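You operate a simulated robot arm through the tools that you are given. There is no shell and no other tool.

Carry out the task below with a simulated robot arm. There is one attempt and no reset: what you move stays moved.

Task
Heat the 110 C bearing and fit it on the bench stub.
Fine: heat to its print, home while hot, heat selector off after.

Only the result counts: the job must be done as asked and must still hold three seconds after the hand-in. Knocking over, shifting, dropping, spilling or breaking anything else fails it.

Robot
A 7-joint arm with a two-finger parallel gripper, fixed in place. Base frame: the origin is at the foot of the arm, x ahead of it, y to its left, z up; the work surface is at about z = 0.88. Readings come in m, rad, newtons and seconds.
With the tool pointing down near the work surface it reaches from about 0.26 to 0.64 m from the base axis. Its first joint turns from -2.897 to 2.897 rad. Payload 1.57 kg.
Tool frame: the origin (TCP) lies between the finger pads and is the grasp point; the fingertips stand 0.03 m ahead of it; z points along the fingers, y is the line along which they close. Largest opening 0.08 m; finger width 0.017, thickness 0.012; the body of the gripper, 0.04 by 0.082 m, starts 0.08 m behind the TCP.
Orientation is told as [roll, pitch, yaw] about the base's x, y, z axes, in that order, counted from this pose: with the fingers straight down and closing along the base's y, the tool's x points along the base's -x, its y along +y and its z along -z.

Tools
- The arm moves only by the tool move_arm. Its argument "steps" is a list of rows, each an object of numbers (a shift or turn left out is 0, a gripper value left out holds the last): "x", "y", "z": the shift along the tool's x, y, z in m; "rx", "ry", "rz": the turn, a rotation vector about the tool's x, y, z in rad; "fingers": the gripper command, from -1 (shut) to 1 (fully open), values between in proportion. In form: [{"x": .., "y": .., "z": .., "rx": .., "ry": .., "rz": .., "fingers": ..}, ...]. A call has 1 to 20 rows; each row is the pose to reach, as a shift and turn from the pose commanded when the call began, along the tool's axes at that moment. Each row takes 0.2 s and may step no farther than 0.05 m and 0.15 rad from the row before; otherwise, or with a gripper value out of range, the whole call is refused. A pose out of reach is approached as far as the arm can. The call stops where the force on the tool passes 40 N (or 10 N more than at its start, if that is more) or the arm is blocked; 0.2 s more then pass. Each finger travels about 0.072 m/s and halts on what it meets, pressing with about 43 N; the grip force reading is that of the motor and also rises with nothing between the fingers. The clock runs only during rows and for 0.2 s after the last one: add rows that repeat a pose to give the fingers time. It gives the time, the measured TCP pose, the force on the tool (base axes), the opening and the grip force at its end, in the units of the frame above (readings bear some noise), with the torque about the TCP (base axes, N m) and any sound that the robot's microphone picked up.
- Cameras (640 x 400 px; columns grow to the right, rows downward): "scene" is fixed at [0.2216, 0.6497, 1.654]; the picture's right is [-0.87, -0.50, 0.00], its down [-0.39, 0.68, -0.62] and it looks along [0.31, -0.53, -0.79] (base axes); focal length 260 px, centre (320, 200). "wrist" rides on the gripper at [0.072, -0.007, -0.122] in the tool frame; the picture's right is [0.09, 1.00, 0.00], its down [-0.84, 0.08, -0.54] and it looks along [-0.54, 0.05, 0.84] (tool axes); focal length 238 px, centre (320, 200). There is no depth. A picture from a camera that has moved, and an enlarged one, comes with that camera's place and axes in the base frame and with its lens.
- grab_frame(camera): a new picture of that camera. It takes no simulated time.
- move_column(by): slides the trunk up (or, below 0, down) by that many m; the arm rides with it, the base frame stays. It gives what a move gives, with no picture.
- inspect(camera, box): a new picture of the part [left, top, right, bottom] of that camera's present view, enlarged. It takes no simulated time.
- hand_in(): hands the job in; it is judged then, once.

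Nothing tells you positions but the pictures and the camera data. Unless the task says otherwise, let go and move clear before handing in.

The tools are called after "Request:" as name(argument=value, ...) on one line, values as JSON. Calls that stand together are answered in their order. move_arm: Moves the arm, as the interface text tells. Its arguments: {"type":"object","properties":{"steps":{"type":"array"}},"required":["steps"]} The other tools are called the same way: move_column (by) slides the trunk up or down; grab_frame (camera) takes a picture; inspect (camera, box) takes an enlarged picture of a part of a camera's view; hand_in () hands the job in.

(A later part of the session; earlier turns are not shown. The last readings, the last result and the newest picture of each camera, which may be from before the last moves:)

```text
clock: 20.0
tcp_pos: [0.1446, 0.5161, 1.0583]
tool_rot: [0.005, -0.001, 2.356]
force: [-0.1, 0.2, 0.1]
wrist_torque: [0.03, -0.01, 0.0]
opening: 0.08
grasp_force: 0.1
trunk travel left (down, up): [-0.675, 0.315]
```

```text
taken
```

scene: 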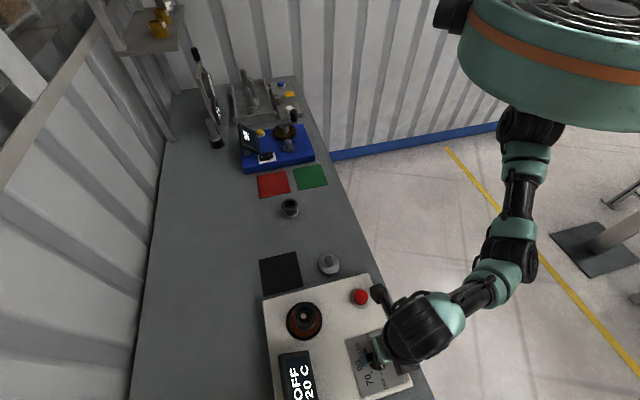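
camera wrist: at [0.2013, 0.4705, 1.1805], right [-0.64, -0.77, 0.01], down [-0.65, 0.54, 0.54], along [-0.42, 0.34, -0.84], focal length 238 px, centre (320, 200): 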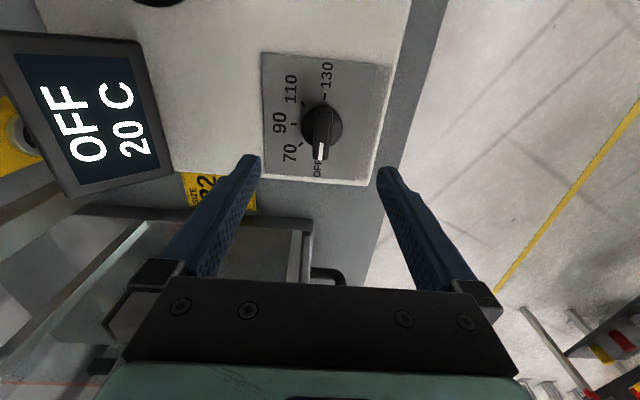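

The gripper now closes across the blade. I'll zoom in to fine-tune the centring.

Request:
inspect(camera="wrist", box=[260, 70, 380, 190])

```text
3.33 times, centred on (320, 130) of wrist
camera zoom: at [0.2013, 0.4705, 1.1805], right [-0.64, -0.77, 0.01], down [-0.65, 0.54, 0.54], along [-0.42, 0.34, -0.84], focal length 794 px, centre (320, 433)
```

zoom: 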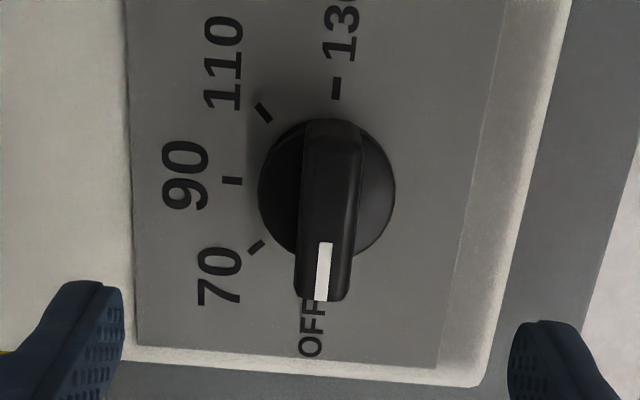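

The knob is about 4 mm toward +tool x and 1 mm toward +y. I'll correct that and come halfway down for another look.

Request:
move_arm(steps=[{"x": 0.004, "y": 0.001, "z": 0.02}, {"x": 0.004, "y": 0.001, "z": 0.05}, {"x": 0.004, "y": 0.001, "z": 0.05}])

Request:
inspect(camera="wrist", box=[240, 70, 400, 230])

Request:
inspect(camera="scene", box=[330, 310, 430, 400])

```text
clock: 20.8
tcp_pos: [0.1453, 0.5113, 1.0074]
tool_rot: [0.004, 0.001, 2.356]
force: [-0.3, -0.7, 0.6]
wrist_torque: [-0.01, 0.01, 0.01]
opening: 0.0799
grasp_force: 0.1
trunk travel left (down, up): [-0.675, 0.315]
```

```text
2.50 times, centred on (320, 150) of wrist
camera zoom: at [0.2019, 0.4652, 1.1294], right [-0.64, -0.77, 0.01], down [-0.64, 0.54, 0.54], along [-0.42, 0.34, -0.84], focal length 596 px, centre (320, 325)
```

zoom: 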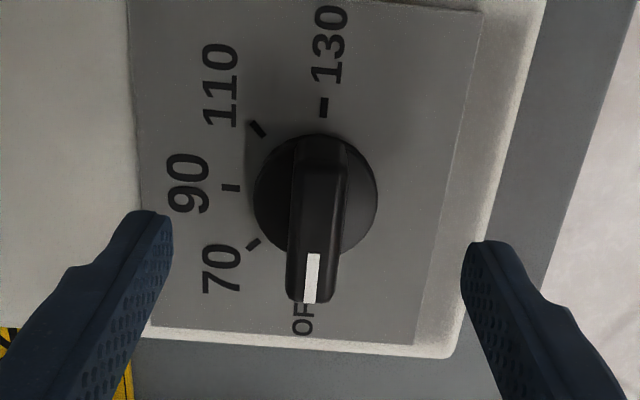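

```text
4.44 times, centred on (380, 355) of scene
camera zoom: at [0.2216, 0.6497, 1.654], right [-0.87, -0.5, 0.0], down [-0.39, 0.68, -0.62], along [0.31, -0.53, -0.79], focal length 1155 px, centre (53, -489)
```

zoom: 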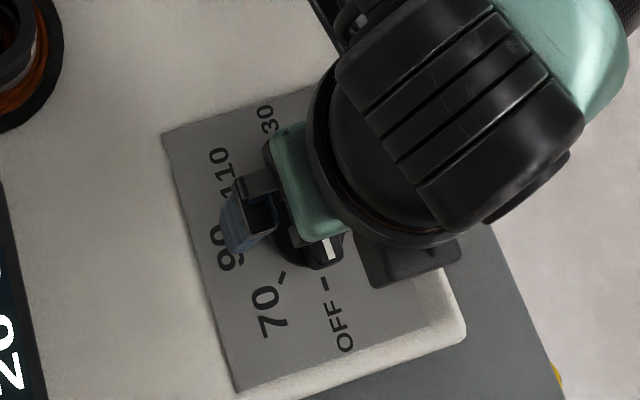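

The centring is now within about 2 mm. I'll correct the lateral offset and lower the fingertips to about z 0.947, beside the blade.

Request:
move_arm(steps=[{"x": -0.001, "y": -0.0018, "z": 0.01}, {"x": -0.001, "y": -0.0018, "z": 0.02}, {"x": -0.001, "y": -0.0018, "z": 0.03}, {"x": -0.001, "y": -0.0018, "z": 0.03}])

Request:
inspect(camera="wrist", box=[220, 70, 420, 250])

Request:
inspect(camera="scene", box=[330, 310, 430, 400])

```text
clock: 21.8
tcp_pos: [0.1464, 0.5123, 0.9781]
tool_rot: [0.006, -0.002, 2.357]
force: [0.3, 0.4, -0.8]
wrist_torque: [0.01, 0.01, 0.01]
opening: 0.0799
grasp_force: 0.0
trunk travel left (down, up): [-0.675, 0.315]
```

```text
2.22 times, centred on (320, 160) of wrist
camera zoom: at [0.2033, 0.4669, 1.1002], right [-0.64, -0.77, 0.01], down [-0.65, 0.54, 0.54], along [-0.42, 0.34, -0.84], focal length 530 px, centre (320, 289)
```

zoom: 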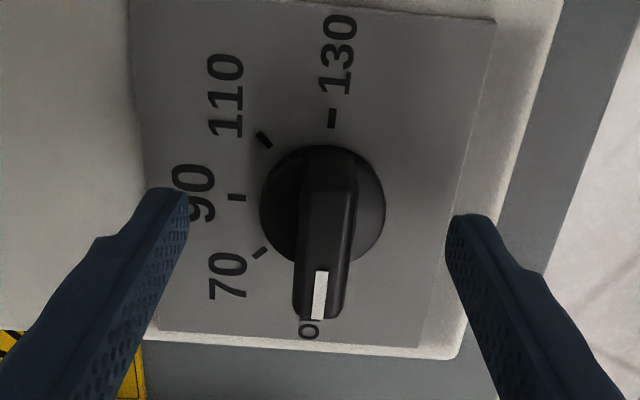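

```text
4.44 times, centred on (380, 355) of scene
camera zoom: at [0.2216, 0.6497, 1.654], right [-0.87, -0.5, 0.0], down [-0.39, 0.68, -0.62], along [0.31, -0.53, -0.79], focal length 1155 px, centre (53, -489)
```

zoom: 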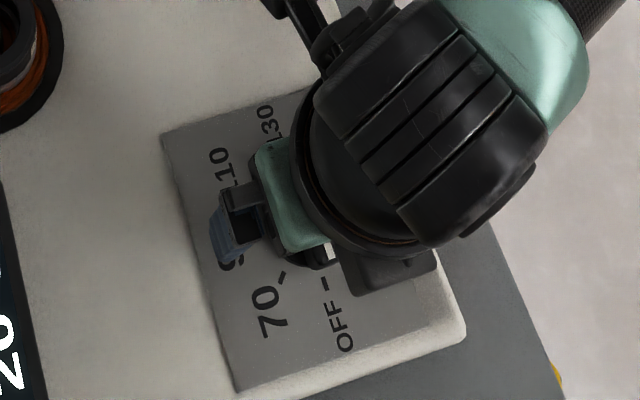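

The blade is centred between the fingers, so I'll close on it.

Request:
move_arm(steps=[{"fingers": 0.2}, {"fingers": -0.4}, {"fingers": -1}, {"fingers": -1}, {"fingers": -1}])

Request:
inspect(camera="wrist", box=[220, 70, 420, 250])

```text
clock: 23.0
tcp_pos: [0.146, 0.5112, 0.9777]
tool_rot: [0.006, 0.0, 2.357]
force: [-5.2, -6.3, -2.5]
wrist_torque: [0.4, -0.37, 0.0]
opening: 0.0159
grasp_force: 32.0
trunk travel left (down, up): [-0.675, 0.315]
```

```text
2.22 times, centred on (320, 160) of wrist
camera zoom: at [0.2027, 0.4663, 1.1003], right [-0.64, -0.77, 0.01], down [-0.65, 0.54, 0.54], along [-0.42, 0.34, -0.84], focal length 530 px, centre (320, 289)
```

zoom: 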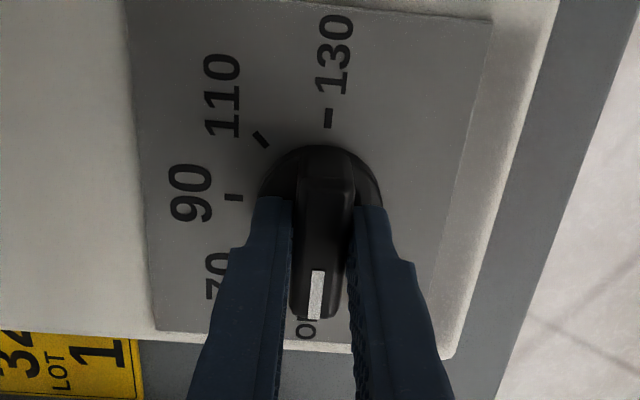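

I've gripped the 16 mm wide blade. I'll turn one 45° notch first as a test, easing the small side load at the same time.

Request:
move_arm(steps=[{"y": 0.0006, "fingers": -1}, {"y": 0.0006, "rz": 0.131}, {"y": 0.0006, "rz": 0.262}, {"y": 0.0006, "rz": 0.393}, {"y": 0.0006, "rz": 0.524}, {"y": 0.0006, "rz": 0.655}, {"y": 0.0006, "rz": 0.785}, {"y": 0.0006, "rz": 0.785}])

Request:
inspect(camera="wrist", box=[220, 50, 420, 250])

Request:
inspect(camera="scene", box=[260, 280, 420, 400])

```text
clock: 24.8
tcp_pos: [0.1446, 0.5108, 0.978]
tool_rot: [0.004, 0.01, 1.57]
force: [-15.6, -14.0, -12.8]
wrist_torque: [0.52, -0.18, 0.02]
opening: 0.0157
grasp_force: 31.1
trunk travel left (down, up): [-0.675, 0.315]
```

```text
2.00 times, centred on (320, 150) of wrist
camera zoom: at [0.1528, 0.4406, 1.1009], right [-1.0, -0.09, 0.0], down [-0.08, 0.84, 0.54], along [-0.05, 0.53, -0.84], focal length 477 px, centre (320, 300)
```

zoom: 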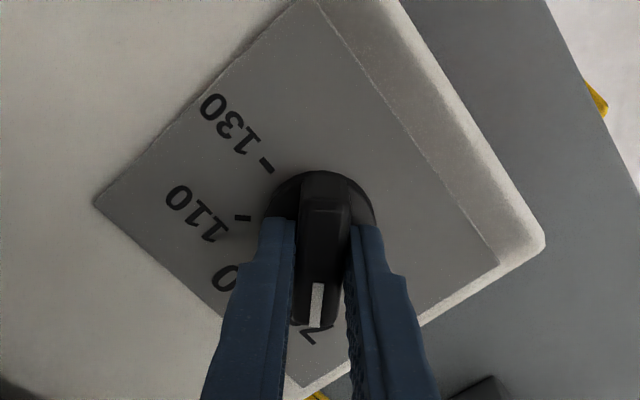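

```text
3.33 times, centred on (340, 340) of scene
camera zoom: at [0.2216, 0.6497, 1.654], right [-0.87, -0.5, 0.0], down [-0.39, 0.68, -0.62], along [0.31, -0.53, -0.79], focal length 866 px, centre (253, -267)
```

zoom: 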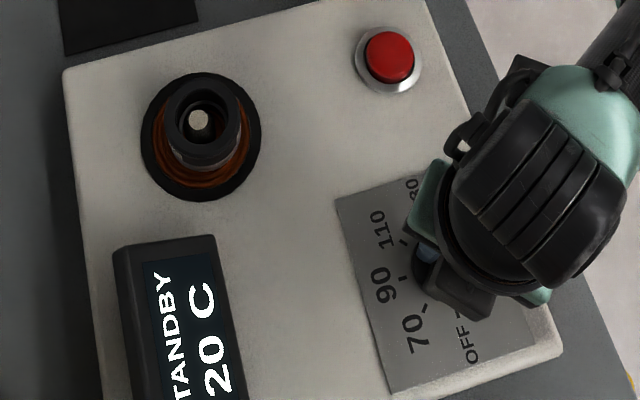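

The knob clicked to 70 and the display shows "STANDBY 20 C", so the red button probably starts the heat. The tool feels a side load of about 20 N, so I'll shift along that force to line up with the knob axis.

Request:
move_arm(steps=[{"x": 0.0006, "y": 0.0007, "z": 0.0005}, {"x": 0.0013, "y": 0.0014, "z": 0.001}, {"x": 0.0013, "y": 0.0014, "z": 0.001}])

```text
clock: 25.6
tcp_pos: [0.1462, 0.5106, 0.9781]
tool_rot: [0.001, 0.004, 1.572]
force: [-10.2, -5.4, -3.9]
wrist_torque: [-1.07, -0.09, 0.01]
opening: 0.0159
grasp_force: 30.9
trunk travel left (down, up): [-0.675, 0.315]
```

The load is dropping as expected. I'll shift a little more and turn the next 45° notch, to 90.

Request:
move_arm(steps=[{"x": 0.0005, "y": 0.0008, "z": 0.0003}, {"x": 0.0005, "y": 0.0008, "z": 0.0003, "rz": 0.131}, {"x": 0.0005, "y": 0.0008, "z": 0.0003, "rz": 0.262}, {"x": 0.0005, "y": 0.0008, "z": 0.0003, "rz": 0.393}, {"x": 0.0005, "y": 0.0008, "z": 0.0003, "rz": 0.524}, {"x": 0.0005, "y": 0.0008, "z": 0.0003, "rz": 0.655}, {"x": 0.0005, "y": 0.0008, "z": 0.0003, "rz": 0.785}, {"x": 0.0005, "y": 0.0008, "z": 0.0003, "rz": 0.785}])

Request:
inspect(camera="scene", box=[260, 280, 420, 400])

```text
clock: 27.4
tcp_pos: [0.145, 0.5118, 0.9779]
tool_rot: [0.001, 0.002, 0.785]
force: [-10.1, 5.1, 3.6]
wrist_torque: [0.53, -0.27, 0.0]
opening: 0.016
grasp_force: 31.4
trunk travel left (down, up): [-0.675, 0.315]
```

```text
3.33 times, centred on (340, 340) of scene
camera zoom: at [0.2216, 0.6497, 1.654], right [-0.87, -0.5, 0.0], down [-0.39, 0.68, -0.62], along [0.31, -0.53, -0.79], focal length 866 px, centre (253, -267)
```

zoom: 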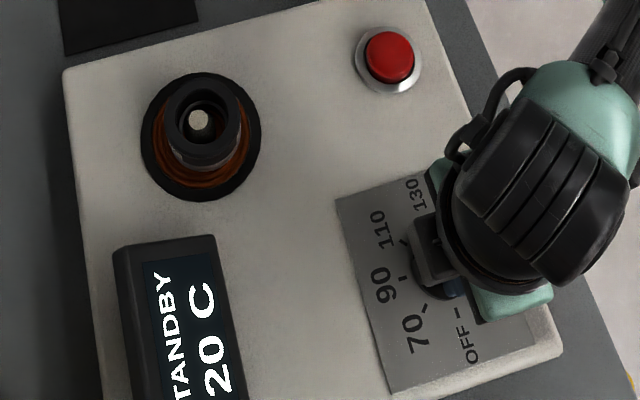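

The selector should now be at 90. One more 45° notch takes it to 110, easing the side load again.

Request:
move_arm(steps=[{"x": 0.0002, "y": 0.0008}, {"x": 0.0002, "y": 0.0008, "rz": 0.131}, {"x": 0.0002, "y": 0.0008, "rz": 0.262}, {"x": 0.0002, "y": 0.0008, "rz": 0.393}, {"x": 0.0002, "y": 0.0008, "rz": 0.524}, {"x": 0.0002, "y": 0.0008, "rz": 0.655}, {"x": 0.0002, "y": 0.0008, "rz": 0.785}, {"x": 0.0002, "y": 0.0008, "rz": 0.785}])

Request:
inspect(camera="wrist", box=[220, 50, 420, 250])

Request:
inspect(camera="scene", box=[260, 280, 420, 400])

```text
clock: 29.2
tcp_pos: [0.1433, 0.5126, 0.9778]
tool_rot: [0.0, 0.001, -0.001]
force: [-3.3, 11.3, 14.9]
wrist_torque: [0.35, 0.92, 0.02]
opening: 0.016
grasp_force: 31.7
trunk travel left (down, up): [-0.675, 0.315]
```

```text
2.00 times, centred on (320, 150) of wrist
camera zoom: at [0.0728, 0.506, 1.1005], right [-0.09, 1.0, 0.0], down [0.84, 0.08, 0.54], along [0.54, 0.05, -0.84], focal length 477 px, centre (320, 300)
```

zoom: 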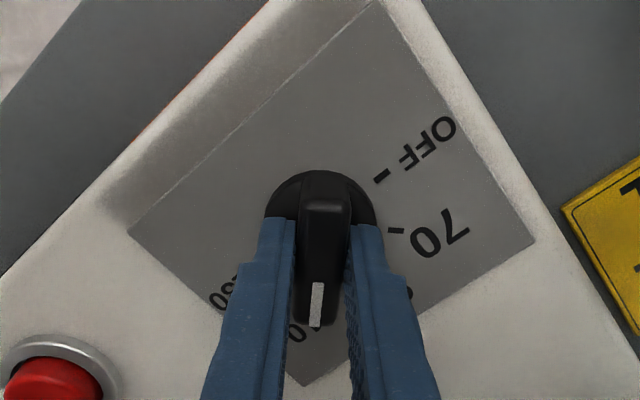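

```text
3.33 times, centred on (340, 340) of scene
camera zoom: at [0.2216, 0.6497, 1.654], right [-0.87, -0.5, 0.0], down [-0.39, 0.68, -0.62], along [0.31, -0.53, -0.79], focal length 866 px, centre (253, -267)
```

zoom: 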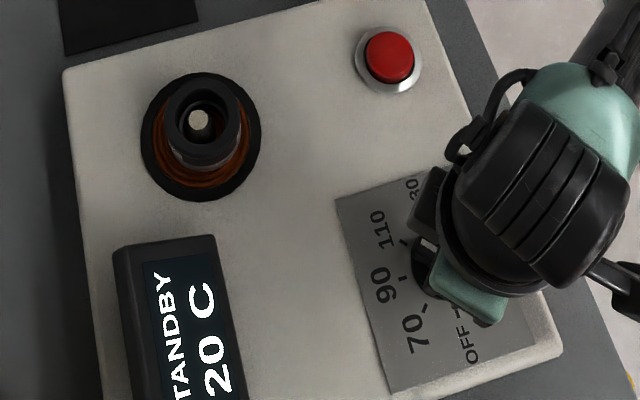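

The pointer should now be at 110. I'll relieve the load, open, lift away and check the dial.

Request:
move_arm(steps=[{"y": 0.0008, "z": -0.001, "fingers": -1}, {"y": 0.0008, "z": -0.001, "fingers": -0.4}, {"y": 0.0008, "z": -0.001, "fingers": 0.3}, {"y": 0.0008, "z": -0.001, "fingers": 0.3}, {"y": 0.0008, "z": -0.03, "fingers": 0.3}, {"y": 0.0008, "z": -0.07, "fingers": 0.3}, {"x": -0.02, "y": -0.015, "z": -0.1, "fingers": 0.3}, {"x": -0.05, "y": -0.04, "z": -0.11, "fingers": 0.3}, {"x": -0.05, "y": -0.04, "z": -0.11, "fingers": 0.3}])

Request:
grab_frame(camera="wrist")

Request:
inspect(camera="scene", box=[260, 280, 420, 400])

```text
clock: 31.2
tcp_pos: [0.1952, 0.4725, 1.0863]
tool_rot: [-0.007, 0.005, 0.0]
force: [0.1, 0.8, 0.4]
wrist_torque: [0.02, -0.02, 0.02]
opening: 0.052
grasp_force: 0.1
trunk travel left (down, up): [-0.675, 0.315]
```

```text
taken
camera wrist: at [0.1231, 0.4659, 1.2081], right [-0.09, 1.0, 0.0], down [0.84, 0.08, 0.54], along [0.54, 0.05, -0.84], focal length 238 px, centre (320, 200)
```

wrist: 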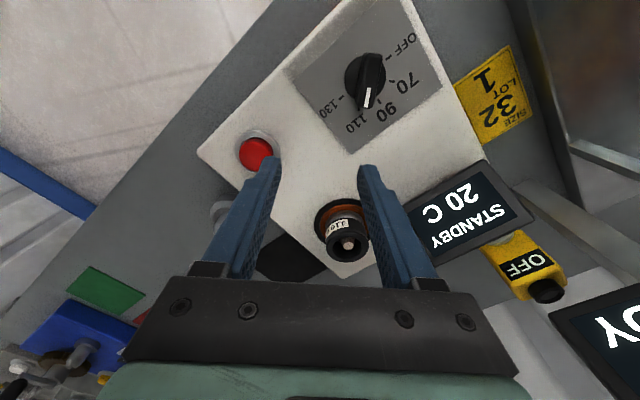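

```text
3.33 times, centred on (340, 340) of scene
camera zoom: at [0.2216, 0.6497, 1.654], right [-0.87, -0.5, 0.0], down [-0.39, 0.68, -0.62], along [0.31, -0.53, -0.79], focal length 866 px, centre (253, -267)
```

zoom: 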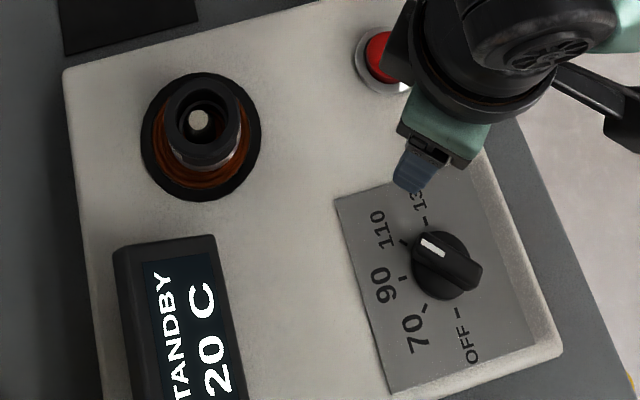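

The selector points to 110 and the heater is in STANDBY, so next I press the red button. I'll zoom in to locate it.

Request:
inspect(camera="wrist", box=[220, 120, 300, 190])

Request:
inspect(camera="wrist", box=[300, 20, 460, 160])

```text
5.71 times, centred on (260, 155) of wrist
camera zoom: at [0.1231, 0.4659, 1.2081], right [-0.09, 1.0, 0.0], down [0.84, 0.08, 0.54], along [0.54, 0.05, -0.84], focal length 1362 px, centre (663, 457)
```

zoom: 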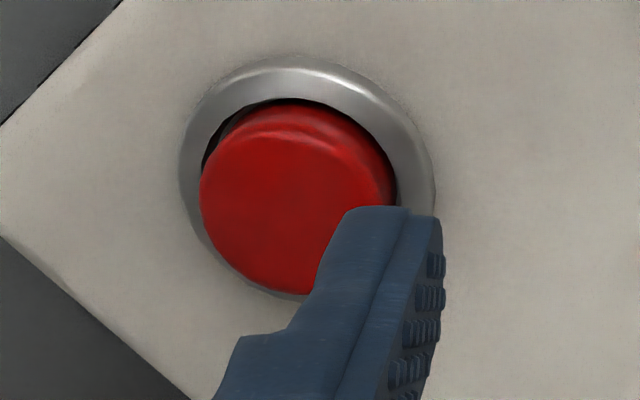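

```text
2.86 times, centred on (380, 90) of wrist
camera zoom: at [0.1231, 0.4659, 1.2081], right [-0.09, 1.0, 0.0], down [0.84, 0.08, 0.54], along [0.54, 0.05, -0.84], focal length 681 px, centre (149, 514)
```

zoom: 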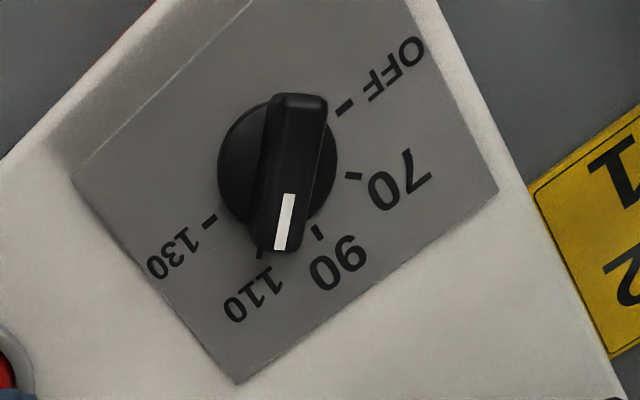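

The button centre is near (0.235, 0.402) with its cap top at about z 0.952. I'll close the fingers and move above it.

Request:
move_arm(steps=[{"x": -0.015, "y": -0.025, "fingers": -1}, {"x": -0.03, "y": -0.05, "fingers": -1}, {"x": -0.0405, "y": -0.0705, "z": 0.02, "fingers": -1}, {"x": -0.0405, "y": -0.0705, "z": 0.06, "fingers": -1}, {"x": -0.0405, "y": -0.0705, "z": 0.08, "fingers": -1}, {"x": -0.0405, "y": -0.0705, "z": 0.08, "fingers": -1}])

Request:
inspect(camera="wrist", box=[220, 70, 420, 250])

Request:
inspect(camera="scene", box=[280, 240, 420, 340])

```text
clock: 32.6
tcp_pos: [0.2364, 0.4014, 1.0061]
tool_rot: [-0.002, 0.004, 0.001]
force: [0.6, 0.4, -0.3]
wrist_torque: [-0.01, 0.04, -0.01]
opening: 0.0
grasp_force: 21.2
trunk travel left (down, up): [-0.675, 0.315]
```

```text
2.22 times, centred on (320, 160) of wrist
camera zoom: at [0.1644, 0.3944, 1.1288], right [-0.09, 1.0, 0.0], down [0.84, 0.08, 0.54], along [0.54, 0.05, -0.84], focal length 530 px, centre (320, 289)
```

zoom: 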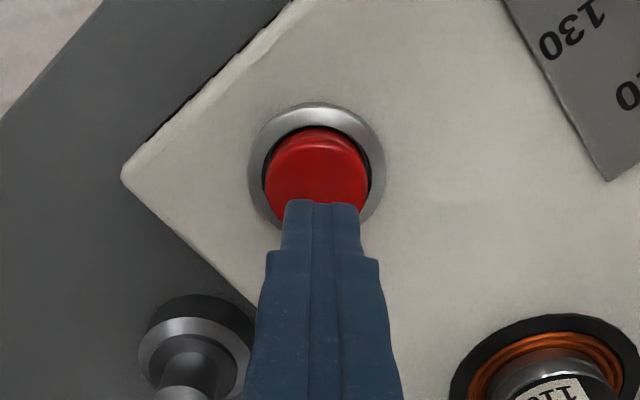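

```text
4.00 times, centred on (350, 290) of scene
camera zoom: at [0.2216, 0.6497, 1.654], right [-0.87, -0.5, 0.0], down [-0.39, 0.68, -0.62], along [0.31, -0.53, -0.79], focal length 1040 px, centre (200, -160)
```

zoom: 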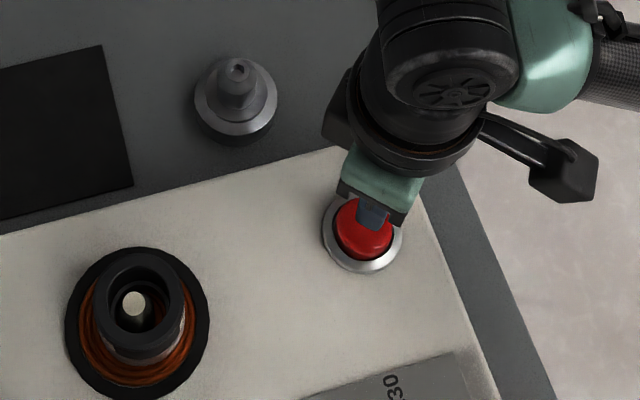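

The closed fingertips are over the cap. I'll press down gently in small steps and then check the display.

Request:
move_arm(steps=[{"x": 0.003, "y": -0.001, "z": 0.014}, {"x": 0.003, "y": -0.001, "z": 0.022}, {"x": 0.003, "y": -0.001, "z": 0.026}, {"x": 0.003, "y": -0.001, "z": 0.029}])

Request:
inspect(camera="scene", box=[260, 280, 420, 400])

Request:
inspect(camera="wrist", box=[220, 70, 420, 250])

```text
clock: 33.6
tcp_pos: [0.233, 0.3995, 0.9778]
tool_rot: [-0.004, 0.004, 0.0]
force: [0.9, -1.7, 2.6]
wrist_torque: [0.0, -0.05, 0.02]
opening: 0.0
grasp_force: 20.9
trunk travel left (down, up): [-0.675, 0.315]
```

```text
3.33 times, centred on (340, 340) of scene
camera zoom: at [0.2216, 0.6497, 1.654], right [-0.87, -0.5, 0.0], down [-0.39, 0.68, -0.62], along [0.31, -0.53, -0.79], focal length 866 px, centre (253, -267)
```

zoom: 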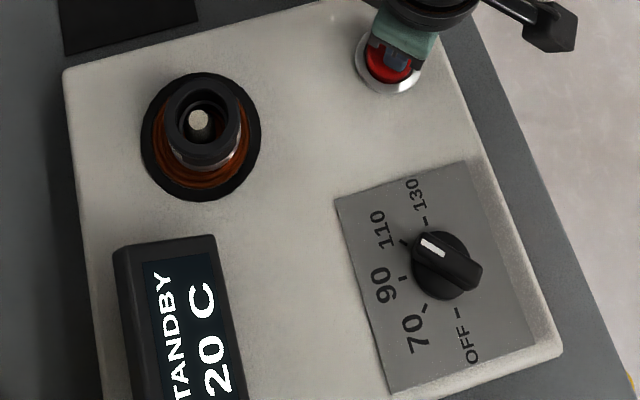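

```text
2.22 times, centred on (320, 160) of wrist
camera zoom: at [0.1608, 0.3934, 1.1006], right [-0.09, 1.0, 0.0], down [0.84, 0.08, 0.54], along [0.54, 0.05, -0.84], focal length 530 px, centre (320, 289)
```

zoom: 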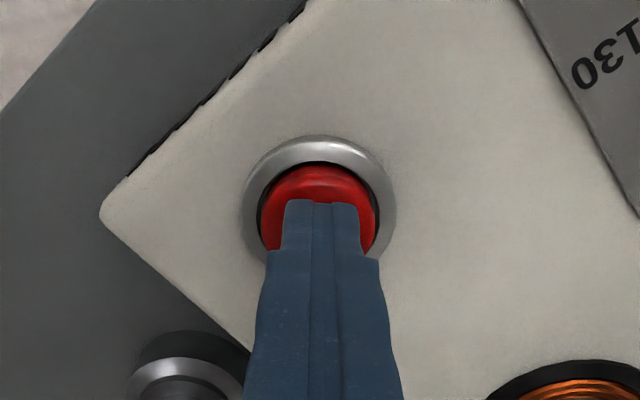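

I've just made contact with the button and it is still in STANDBY. I'll press a few millimetres further.

Request:
move_arm(steps=[{"z": 0.002}, {"z": 0.004}])

Request:
inspect(camera="scene", box=[260, 280, 420, 400])

```text
clock: 34.2
tcp_pos: [0.2314, 0.4004, 0.9753]
tool_rot: [-0.002, 0.003, 0.001]
force: [-2.4, 0.0, 8.9]
wrist_torque: [-0.03, 0.03, -0.09]
opening: 0.0
grasp_force: 21.7
trunk travel left (down, up): [-0.675, 0.315]
heard: click
```

```text
3.33 times, centred on (340, 340) of scene
camera zoom: at [0.2216, 0.6497, 1.654], right [-0.87, -0.5, 0.0], down [-0.39, 0.68, -0.62], along [0.31, -0.53, -0.79], focal length 866 px, centre (253, -267)
```

zoom: 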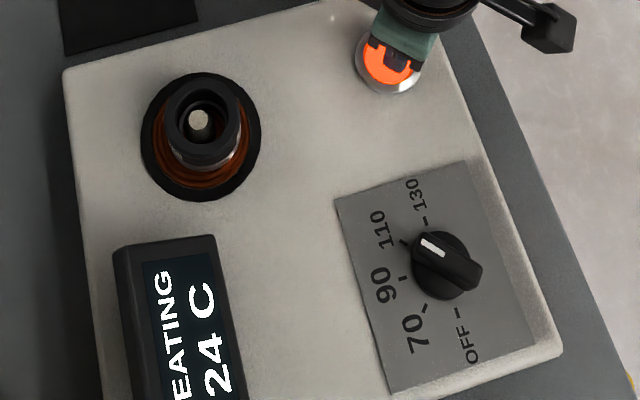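

It's heating: the button is lit and the display shows 24 C. I'll retract and go hover over the bearing with the fingers open, ready for when it reaches 110.

Request:
move_arm(steps=[{"z": -0.035}, {"z": -0.075, "fingers": 1}, {"x": -0.035, "y": 0.03, "z": -0.075, "fingers": 1}, {"x": -0.065, "y": 0.065, "z": -0.075, "fingers": 1}, {"x": -0.09, "y": 0.1, "z": -0.07, "fingers": 1}, {"x": -0.1045, "y": 0.122, "z": -0.055, "fingers": 1}, {"x": -0.1045, "y": 0.122, "z": -0.055, "fingers": 1}])

Request:
inspect(camera="scene", box=[260, 280, 420, 400])

Request:
inspect(camera="wrist", box=[220, 60, 420, 240])

```text
clock: 35.8
tcp_pos: [0.3361, 0.5213, 1.0292]
tool_rot: [-0.003, 0.001, -0.001]
force: [0.1, 0.1, -0.2]
wrist_torque: [0.01, 0.04, 0.01]
opening: 0.0803
grasp_force: 0.2
trunk travel left (down, up): [-0.675, 0.315]
```

```text
3.33 times, centred on (340, 340) of scene
camera zoom: at [0.2216, 0.6497, 1.654], right [-0.87, -0.5, 0.0], down [-0.39, 0.68, -0.62], along [0.31, -0.53, -0.79], focal length 866 px, centre (253, -267)
```

zoom: 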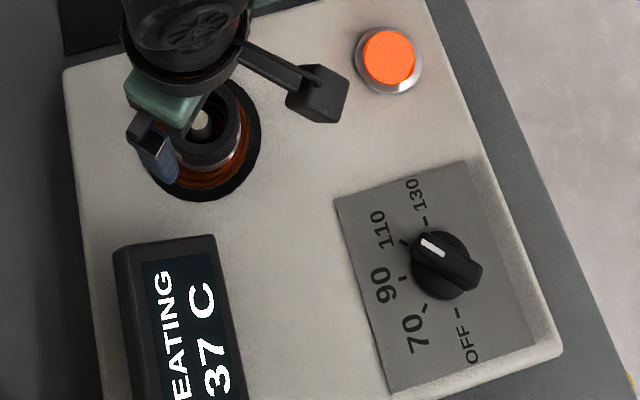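

```text
2.22 times, centred on (320, 150) of wrist
camera zoom: at [0.2652, 0.5154, 1.1518], right [-0.09, 1.0, 0.0], down [0.84, 0.08, 0.54], along [0.54, 0.05, -0.84], focal length 530 px, centre (320, 311)
```

zoom: 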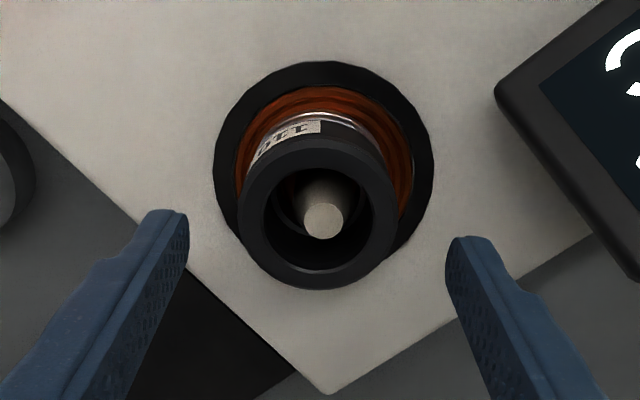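

The bearing is at 37 C and rising about 8 C per second, so it has roughly 9 s to go. I'll use the wait to hover over the stub and measure its exact position.

Request:
move_arm(steps=[{"z": -0.02, "fingers": 1}, {"x": -0.007, "y": -0.045, "z": -0.02}, {"x": -0.014, "y": -0.09, "z": -0.02}, {"x": -0.022, "y": -0.135, "z": -0.02}, {"x": -0.029, "y": -0.177, "z": -0.01}, {"x": -0.029, "y": -0.177, "z": -0.01}])

Request:
inspect(camera="wrist", box=[220, 60, 420, 240])

Request:
inspect(camera="scene", box=[260, 280, 420, 400])

```text
clock: 37.2
tcp_pos: [0.3651, 0.3436, 1.0364]
tool_rot: [-0.003, 0.004, 0.002]
force: [0.3, -0.1, -0.3]
wrist_torque: [-0.02, 0.0, 0.02]
opening: 0.0801
grasp_force: 0.0
trunk travel left (down, up): [-0.675, 0.315]
```

```text
2.22 times, centred on (320, 150) of wrist
camera zoom: at [0.2937, 0.3373, 1.1597], right [-0.09, 1.0, 0.0], down [0.84, 0.08, 0.54], along [0.54, 0.05, -0.84], focal length 530 px, centre (320, 311)
```

zoom: 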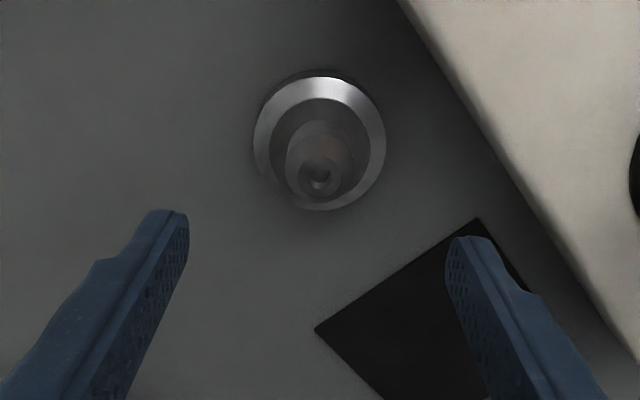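

```text
3.33 times, centred on (340, 340) of scene
camera zoom: at [0.2216, 0.6497, 1.654], right [-0.87, -0.5, 0.0], down [-0.39, 0.68, -0.62], along [0.31, -0.53, -0.79], focal length 866 px, centre (253, -267)
```

zoom: 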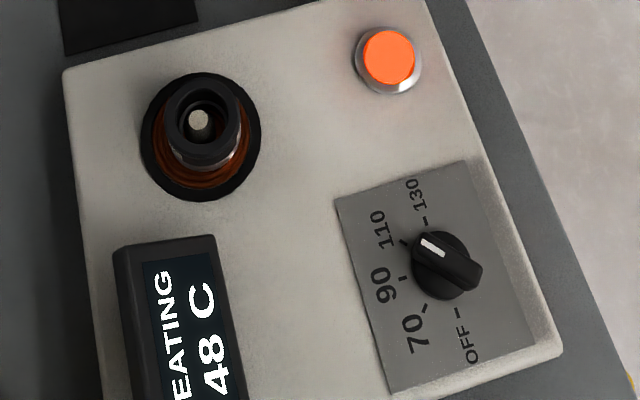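

The stub axis is within about 1.5 mm of my estimate of (0.365, 0.343), with its top at about z 0.943. The bearing is at 48 C, so I'll go back and straddle it, ready to grip.

Request:
move_arm(steps=[{"z": -0.012, "fingers": 1}, {"x": 0.007, "y": 0.045, "z": -0.012}, {"x": 0.014, "y": 0.09, "z": -0.012}, {"x": 0.021, "y": 0.135, "z": -0.012}, {"x": 0.0272, "y": 0.1772, "z": -0.008}, {"x": 0.0272, "y": 0.1772, "z": 0.0}, {"x": 0.0272, "y": 0.1772, "z": 0.0}])

Request:
inspect(camera="wrist", box=[220, 60, 420, 240])

Request:
inspect(camera="scene", box=[260, 280, 420, 400])

```text
clock: 38.8
tcp_pos: [0.3374, 0.5234, 1.0384]
tool_rot: [-0.003, 0.004, -0.002]
force: [-0.2, 0.3, -0.2]
wrist_torque: [0.01, 0.03, 0.02]
opening: 0.0801
grasp_force: 0.1
trunk travel left (down, up): [-0.675, 0.315]
```

```text
2.22 times, centred on (320, 150) of wrist
camera zoom: at [0.2666, 0.5167, 1.1602], right [-0.09, 1.0, 0.0], down [0.84, 0.08, 0.54], along [0.54, 0.05, -0.84], focal length 530 px, centre (320, 311)
```

zoom: 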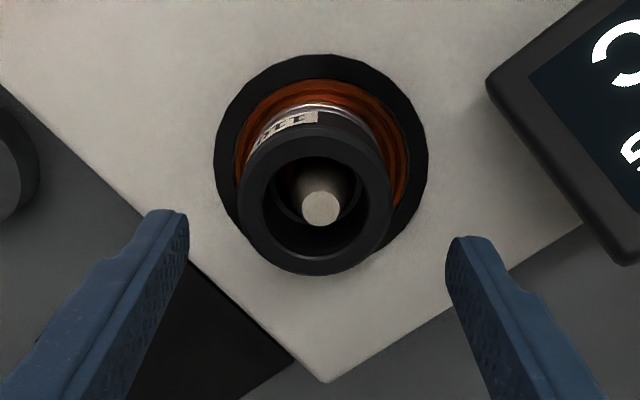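

```text
3.33 times, centred on (340, 340) of scene
camera zoom: at [0.2216, 0.6497, 1.654], right [-0.87, -0.5, 0.0], down [-0.39, 0.68, -0.62], along [0.31, -0.53, -0.79], focal length 866 px, centre (253, -267)
```

zoom: 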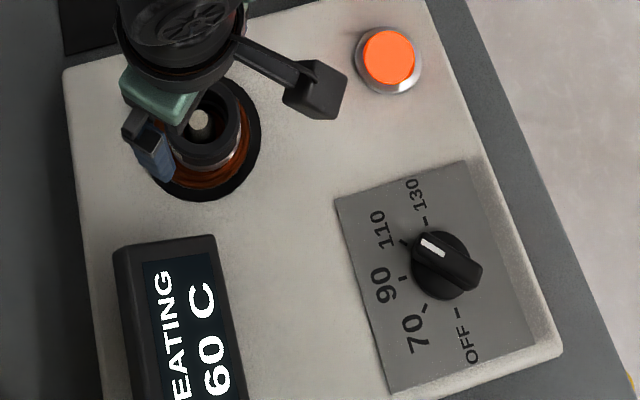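

The bearing is at 60 C with about 6.5 s to go. I'll centre in y and lower the open fingers around it, without gripping yet.

Request:
move_arm(steps=[{"y": -0.0022, "z": 0.015, "fingers": 1}, {"y": -0.0022, "z": 0.03}, {"y": -0.0022, "z": 0.045}, {"y": -0.0022, "z": 0.058}, {"y": -0.0022, "z": 0.0645}, {"y": -0.0022, "z": 0.0645}])

Request:
inspect(camera="wrist", box=[220, 60, 420, 240])

Request:
inspect(camera="scene", box=[260, 280, 420, 400])

```text
clock: 40.2
tcp_pos: [0.3385, 0.5193, 0.9732]
tool_rot: [-0.005, 0.004, 0.002]
force: [0.1, 1.1, -0.2]
wrist_torque: [-0.02, -0.02, 0.0]
opening: 0.08
grasp_force: 0.1
trunk travel left (down, up): [-0.675, 0.315]
```

```text
2.22 times, centred on (320, 150) of wrist
camera zoom: at [0.2673, 0.5132, 1.0957], right [-0.09, 1.0, 0.0], down [0.84, 0.08, 0.54], along [0.54, 0.05, -0.84], focal length 530 px, centre (320, 311)
```

zoom: 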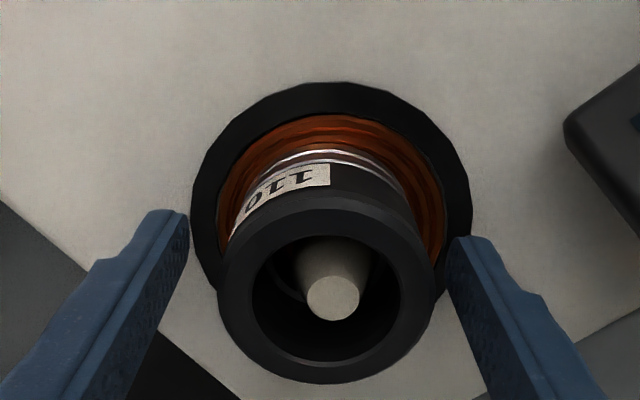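

```text
3.33 times, centred on (340, 340) of scene
camera zoom: at [0.2216, 0.6497, 1.654], right [-0.87, -0.5, 0.0], down [-0.39, 0.68, -0.62], along [0.31, -0.53, -0.79], focal length 866 px, centre (253, -267)
```

zoom: 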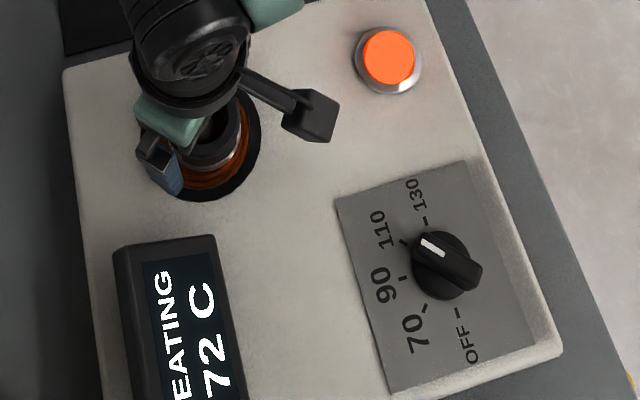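

The bearing is at 72 C and the fingers straddle it with a 1 mm offset. I'll correct that and wait about 4 s.

Request:
move_arm(steps=[{"y": 0.0013}, {"y": 0.0013}, {"y": 0.0013}, {"y": 0.0013}, {"y": 0.0013}, {"y": 0.0013}, {"y": 0.0013}, {"y": 0.0013}, {"y": 0.0013}, {"y": 0.0013}, {"y": 0.0013}, {"y": 0.0013}, {"y": 0.0013}, {"y": 0.0013}, {"y": 0.0013}, {"y": 0.0013}, {"y": 0.0013}, {"y": 0.0013}, {"y": 0.0013}])

Request:
inspect(camera="scene", box=[260, 280, 420, 400])

Request:
inspect(camera="wrist", box=[220, 60, 420, 240])

```text
clock: 44.2
tcp_pos: [0.3382, 0.5227, 0.9752]
tool_rot: [-0.004, 0.003, 0.002]
force: [0.5, 0.1, -0.2]
wrist_torque: [0.01, -0.01, 0.0]
opening: 0.0798
grasp_force: 0.0
trunk travel left (down, up): [-0.675, 0.315]
```

```text
3.33 times, centred on (340, 340) of scene
camera zoom: at [0.2216, 0.6497, 1.654], right [-0.87, -0.5, 0.0], down [-0.39, 0.68, -0.62], along [0.31, -0.53, -0.79], focal length 866 px, centre (253, -267)
```

zoom: 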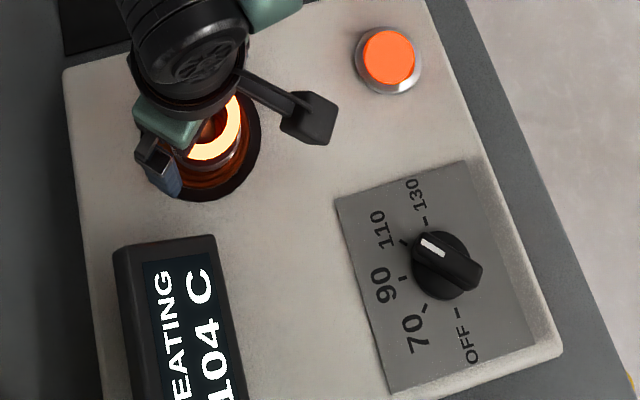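

```text
2.22 times, centred on (320, 150) of wrist
camera zoom: at [0.2673, 0.515, 1.0965], right [-0.09, 1.0, 0.0], down [0.84, 0.08, 0.54], along [0.54, 0.05, -0.84], focal length 530 px, centre (320, 311)
```

zoom: 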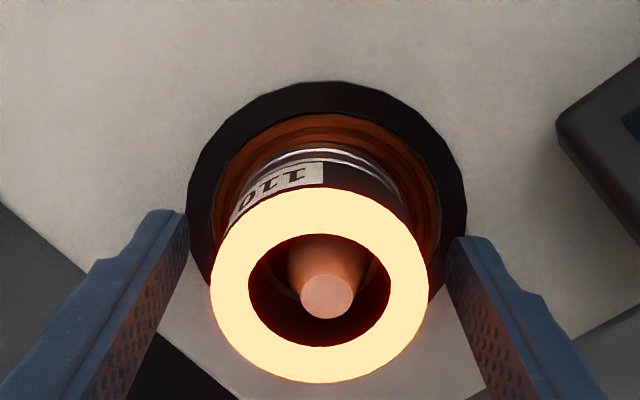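

It's at 104 C and the rim glows hot. I'll close the fingers gently on the bearing while the last few degrees come in, then check the display.

Request:
move_arm(steps=[{"fingers": 0.3}, {"fingers": -1}, {"fingers": -1}])

Request:
inspect(camera="scene", box=[260, 280, 420, 400])

Request:
inspect(camera="wrist", box=[220, 60, 420, 240])

```text
clock: 45.0
tcp_pos: [0.3371, 0.5201, 0.9746]
tool_rot: [-0.004, 0.006, 0.003]
force: [0.2, -0.8, -0.6]
wrist_torque: [0.05, 0.0, 0.0]
opening: 0.0551
grasp_force: 43.5
trunk travel left (down, up): [-0.675, 0.315]
```

```text
3.33 times, centred on (340, 340) of scene
camera zoom: at [0.2216, 0.6497, 1.654], right [-0.87, -0.5, 0.0], down [-0.39, 0.68, -0.62], along [0.31, -0.53, -0.79], focal length 866 px, centre (253, -267)
```

zoom: 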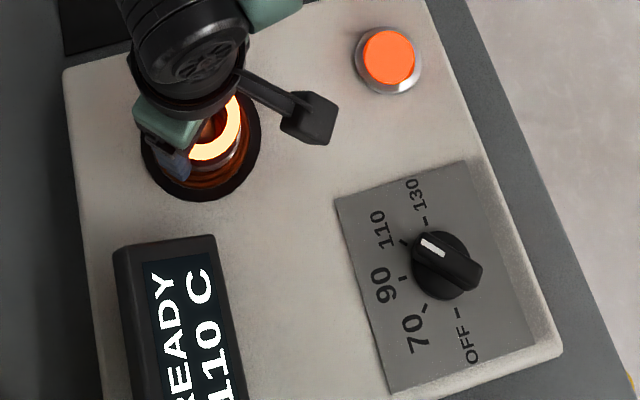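

```text
2.22 times, centred on (320, 150) of wrist
camera zoom: at [0.2673, 0.5149, 1.0966], right [-0.09, 1.0, 0.0], down [0.84, 0.08, 0.54], along [0.54, 0.05, -0.84], focal length 530 px, centre (320, 311)
```

zoom: 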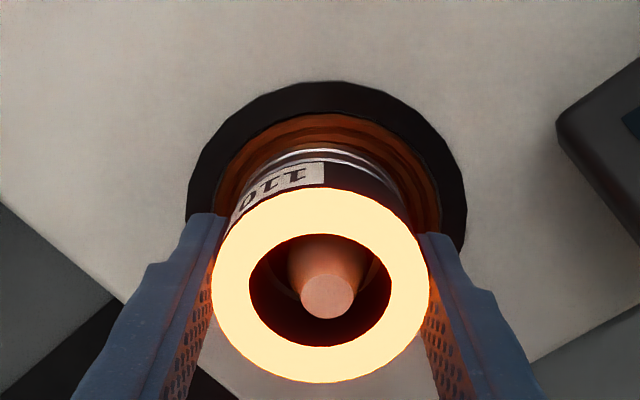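

READY at 110 C. I'll lift off the peg right away and carry the bearing to just above the stub.

Request:
move_arm(steps=[{"z": -0.03, "fingers": -1}, {"z": -0.06, "fingers": -1}, {"x": -0.006, "y": -0.045, "z": -0.062}, {"x": -0.013, "y": -0.09, "z": -0.06}, {"x": -0.02, "y": -0.135, "z": -0.055}, {"x": -0.0255, "y": -0.1785, "z": -0.045}, {"x": -0.0255, "y": -0.1785, "z": -0.04}])

Request:
inspect(camera="wrist", box=[220, 60, 420, 240])

Request:
inspect(camera="scene", box=[280, 220, 380, 310])

Request:
inspect(camera="scene", box=[260, 280, 420, 400])

```text
clock: 46.6
tcp_pos: [0.3639, 0.3432, 1.0153]
tool_rot: [-0.006, 0.005, 0.002]
force: [0.1, -0.5, -2.9]
wrist_torque: [-0.04, -0.01, 0.01]
opening: 0.0551
grasp_force: 42.4
trunk travel left (down, up): [-0.675, 0.315]
```

```text
2.22 times, centred on (320, 150) of wrist
camera zoom: at [0.2941, 0.3364, 1.1366], right [-0.09, 1.0, 0.0], down [0.84, 0.08, 0.54], along [0.54, 0.05, -0.84], focal length 530 px, centre (320, 311)
```

zoom: 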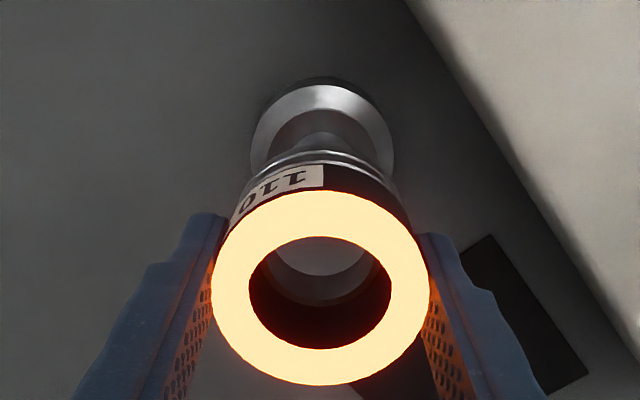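

```text
4.44 times, centred on (330, 265) of scene
camera zoom: at [0.2216, 0.6497, 1.654], right [-0.87, -0.5, 0.0], down [-0.39, 0.68, -0.62], along [0.31, -0.53, -0.79], focal length 1155 px, centre (276, -89)
```

zoom: 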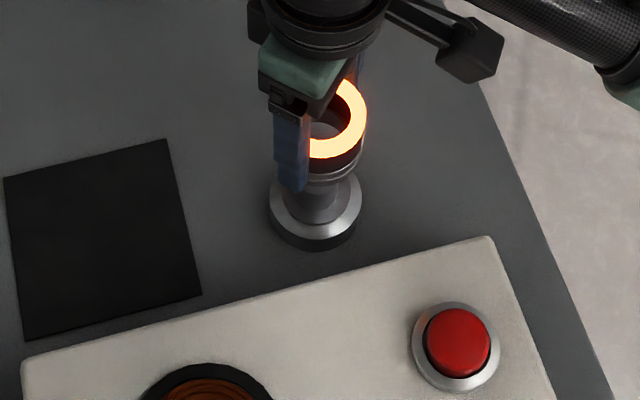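

```text
3.33 times, centred on (340, 340) of scene
camera zoom: at [0.2216, 0.6497, 1.654], right [-0.87, -0.5, 0.0], down [-0.39, 0.68, -0.62], along [0.31, -0.53, -0.79], focal length 866 px, centre (253, -267)
```

zoom: 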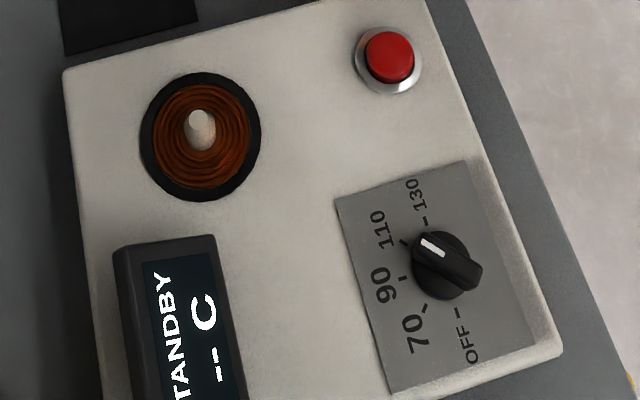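

The bearing is over the stub and about 1.3 mm short in x. I'll correct that and lower it onto the spigot without delay.

Request:
move_arm(steps=[{"x": -0.0013, "y": 0.0004, "z": 0.02, "fingers": -1}, {"x": -0.0013, "y": 0.0004, "z": 0.035}, {"x": -0.0013, "y": 0.0004, "z": 0.048}, {"x": -0.0013, "y": 0.0004, "z": 0.06}, {"x": -0.0013, "y": 0.0004, "z": 0.068}])

Request:
inspect(camera="wrist", box=[220, 60, 420, 240])

Request:
inspect(camera="scene", box=[280, 220, 380, 310])

```text
clock: 47.8
tcp_pos: [0.3654, 0.3445, 0.9502]
tool_rot: [0.001, 0.0, 0.0]
force: [1.8, -1.7, 21.0]
wrist_torque: [-0.31, 0.46, 0.01]
opening: 0.0554
grasp_force: 42.9
trunk travel left (down, up): [-0.675, 0.315]
```

```text
2.22 times, centred on (320, 150) of wrist
camera zoom: at [0.294, 0.3368, 1.0716], right [-0.09, 1.0, 0.0], down [0.84, 0.08, 0.54], along [0.54, 0.05, -0.84], focal length 530 px, centre (320, 311)
```

zoom: 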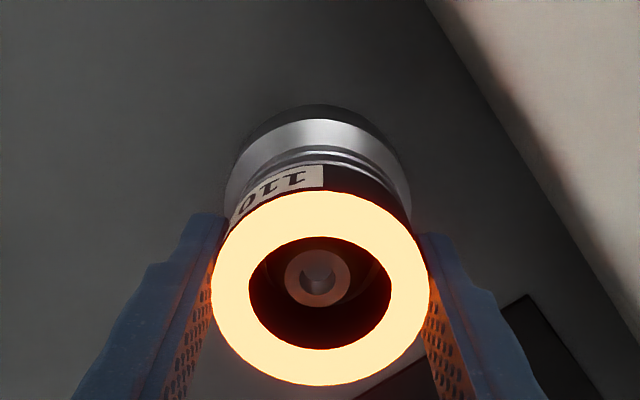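

```text
4.44 times, centred on (330, 265) of scene
camera zoom: at [0.2216, 0.6497, 1.654], right [-0.87, -0.5, 0.0], down [-0.39, 0.68, -0.62], along [0.31, -0.53, -0.79], focal length 1155 px, centre (276, -89)
```

zoom: 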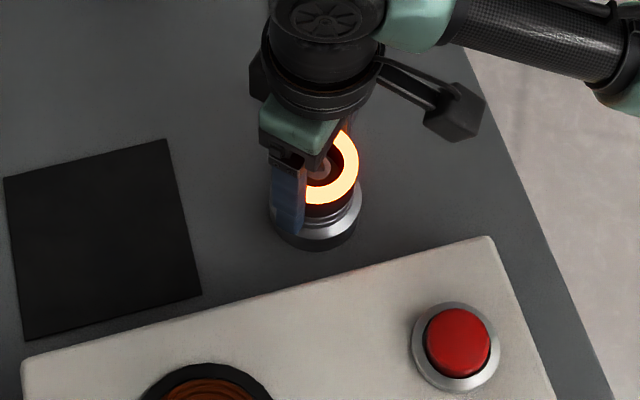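

The bearing met resistance at TCP z 0.950 with 21 N. I need to tell whether it's home or stuck short, so I'll zoom in on the shoulder gap.

Request:
inspect(camera="wrist", box=[275, 100, 365, 160])

Request:
inspect(camera="scene", box=[315, 240, 355, 280])

Request:
inspect(camera="wrist", box=[280, 140, 360, 200])

```text
6.67 times, centred on (320, 130) of wrist
camera zoom: at [0.294, 0.3368, 1.0716], right [-0.09, 1.0, 0.0], down [0.84, 0.08, 0.54], along [0.54, 0.05, -0.84], focal length 1589 px, centre (320, 667)
```

zoom: 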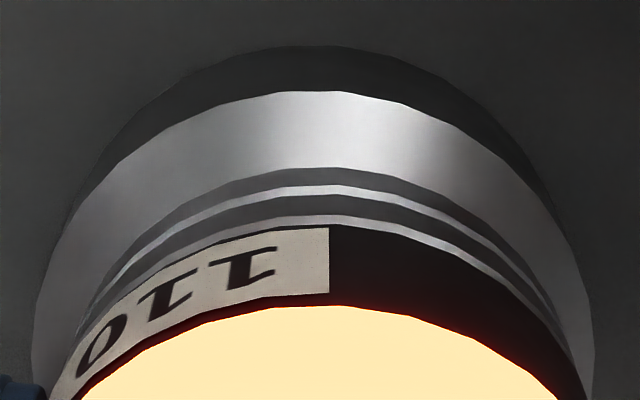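

```text
10.00 times, centred on (335, 260) of scene
camera zoom: at [0.2216, 0.6497, 1.654], right [-0.87, -0.5, 0.0], down [-0.39, 0.68, -0.62], along [0.31, -0.53, -0.79], focal length 2599 px, centre (170, -400)
```

zoom: 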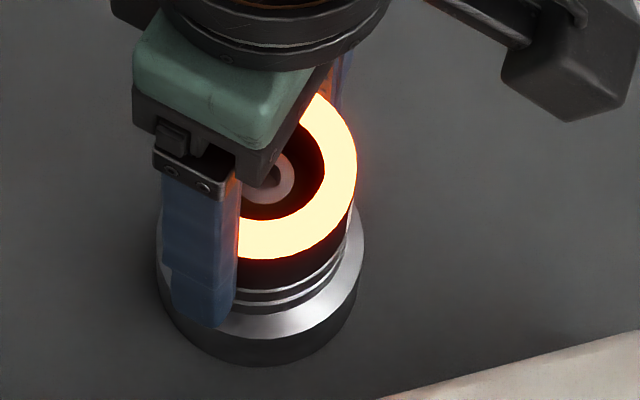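

```text
6.67 times, centred on (320, 170) of wrist
camera zoom: at [0.294, 0.3368, 1.0716], right [-0.09, 1.0, 0.0], down [0.84, 0.08, 0.54], along [0.54, 0.05, -0.84], focal length 1589 px, centre (320, 400)
```

zoom: 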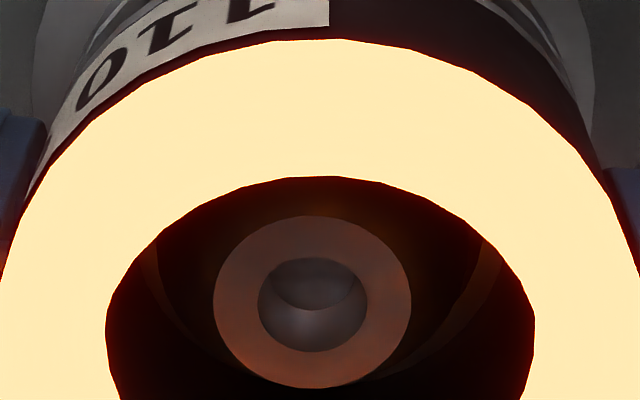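

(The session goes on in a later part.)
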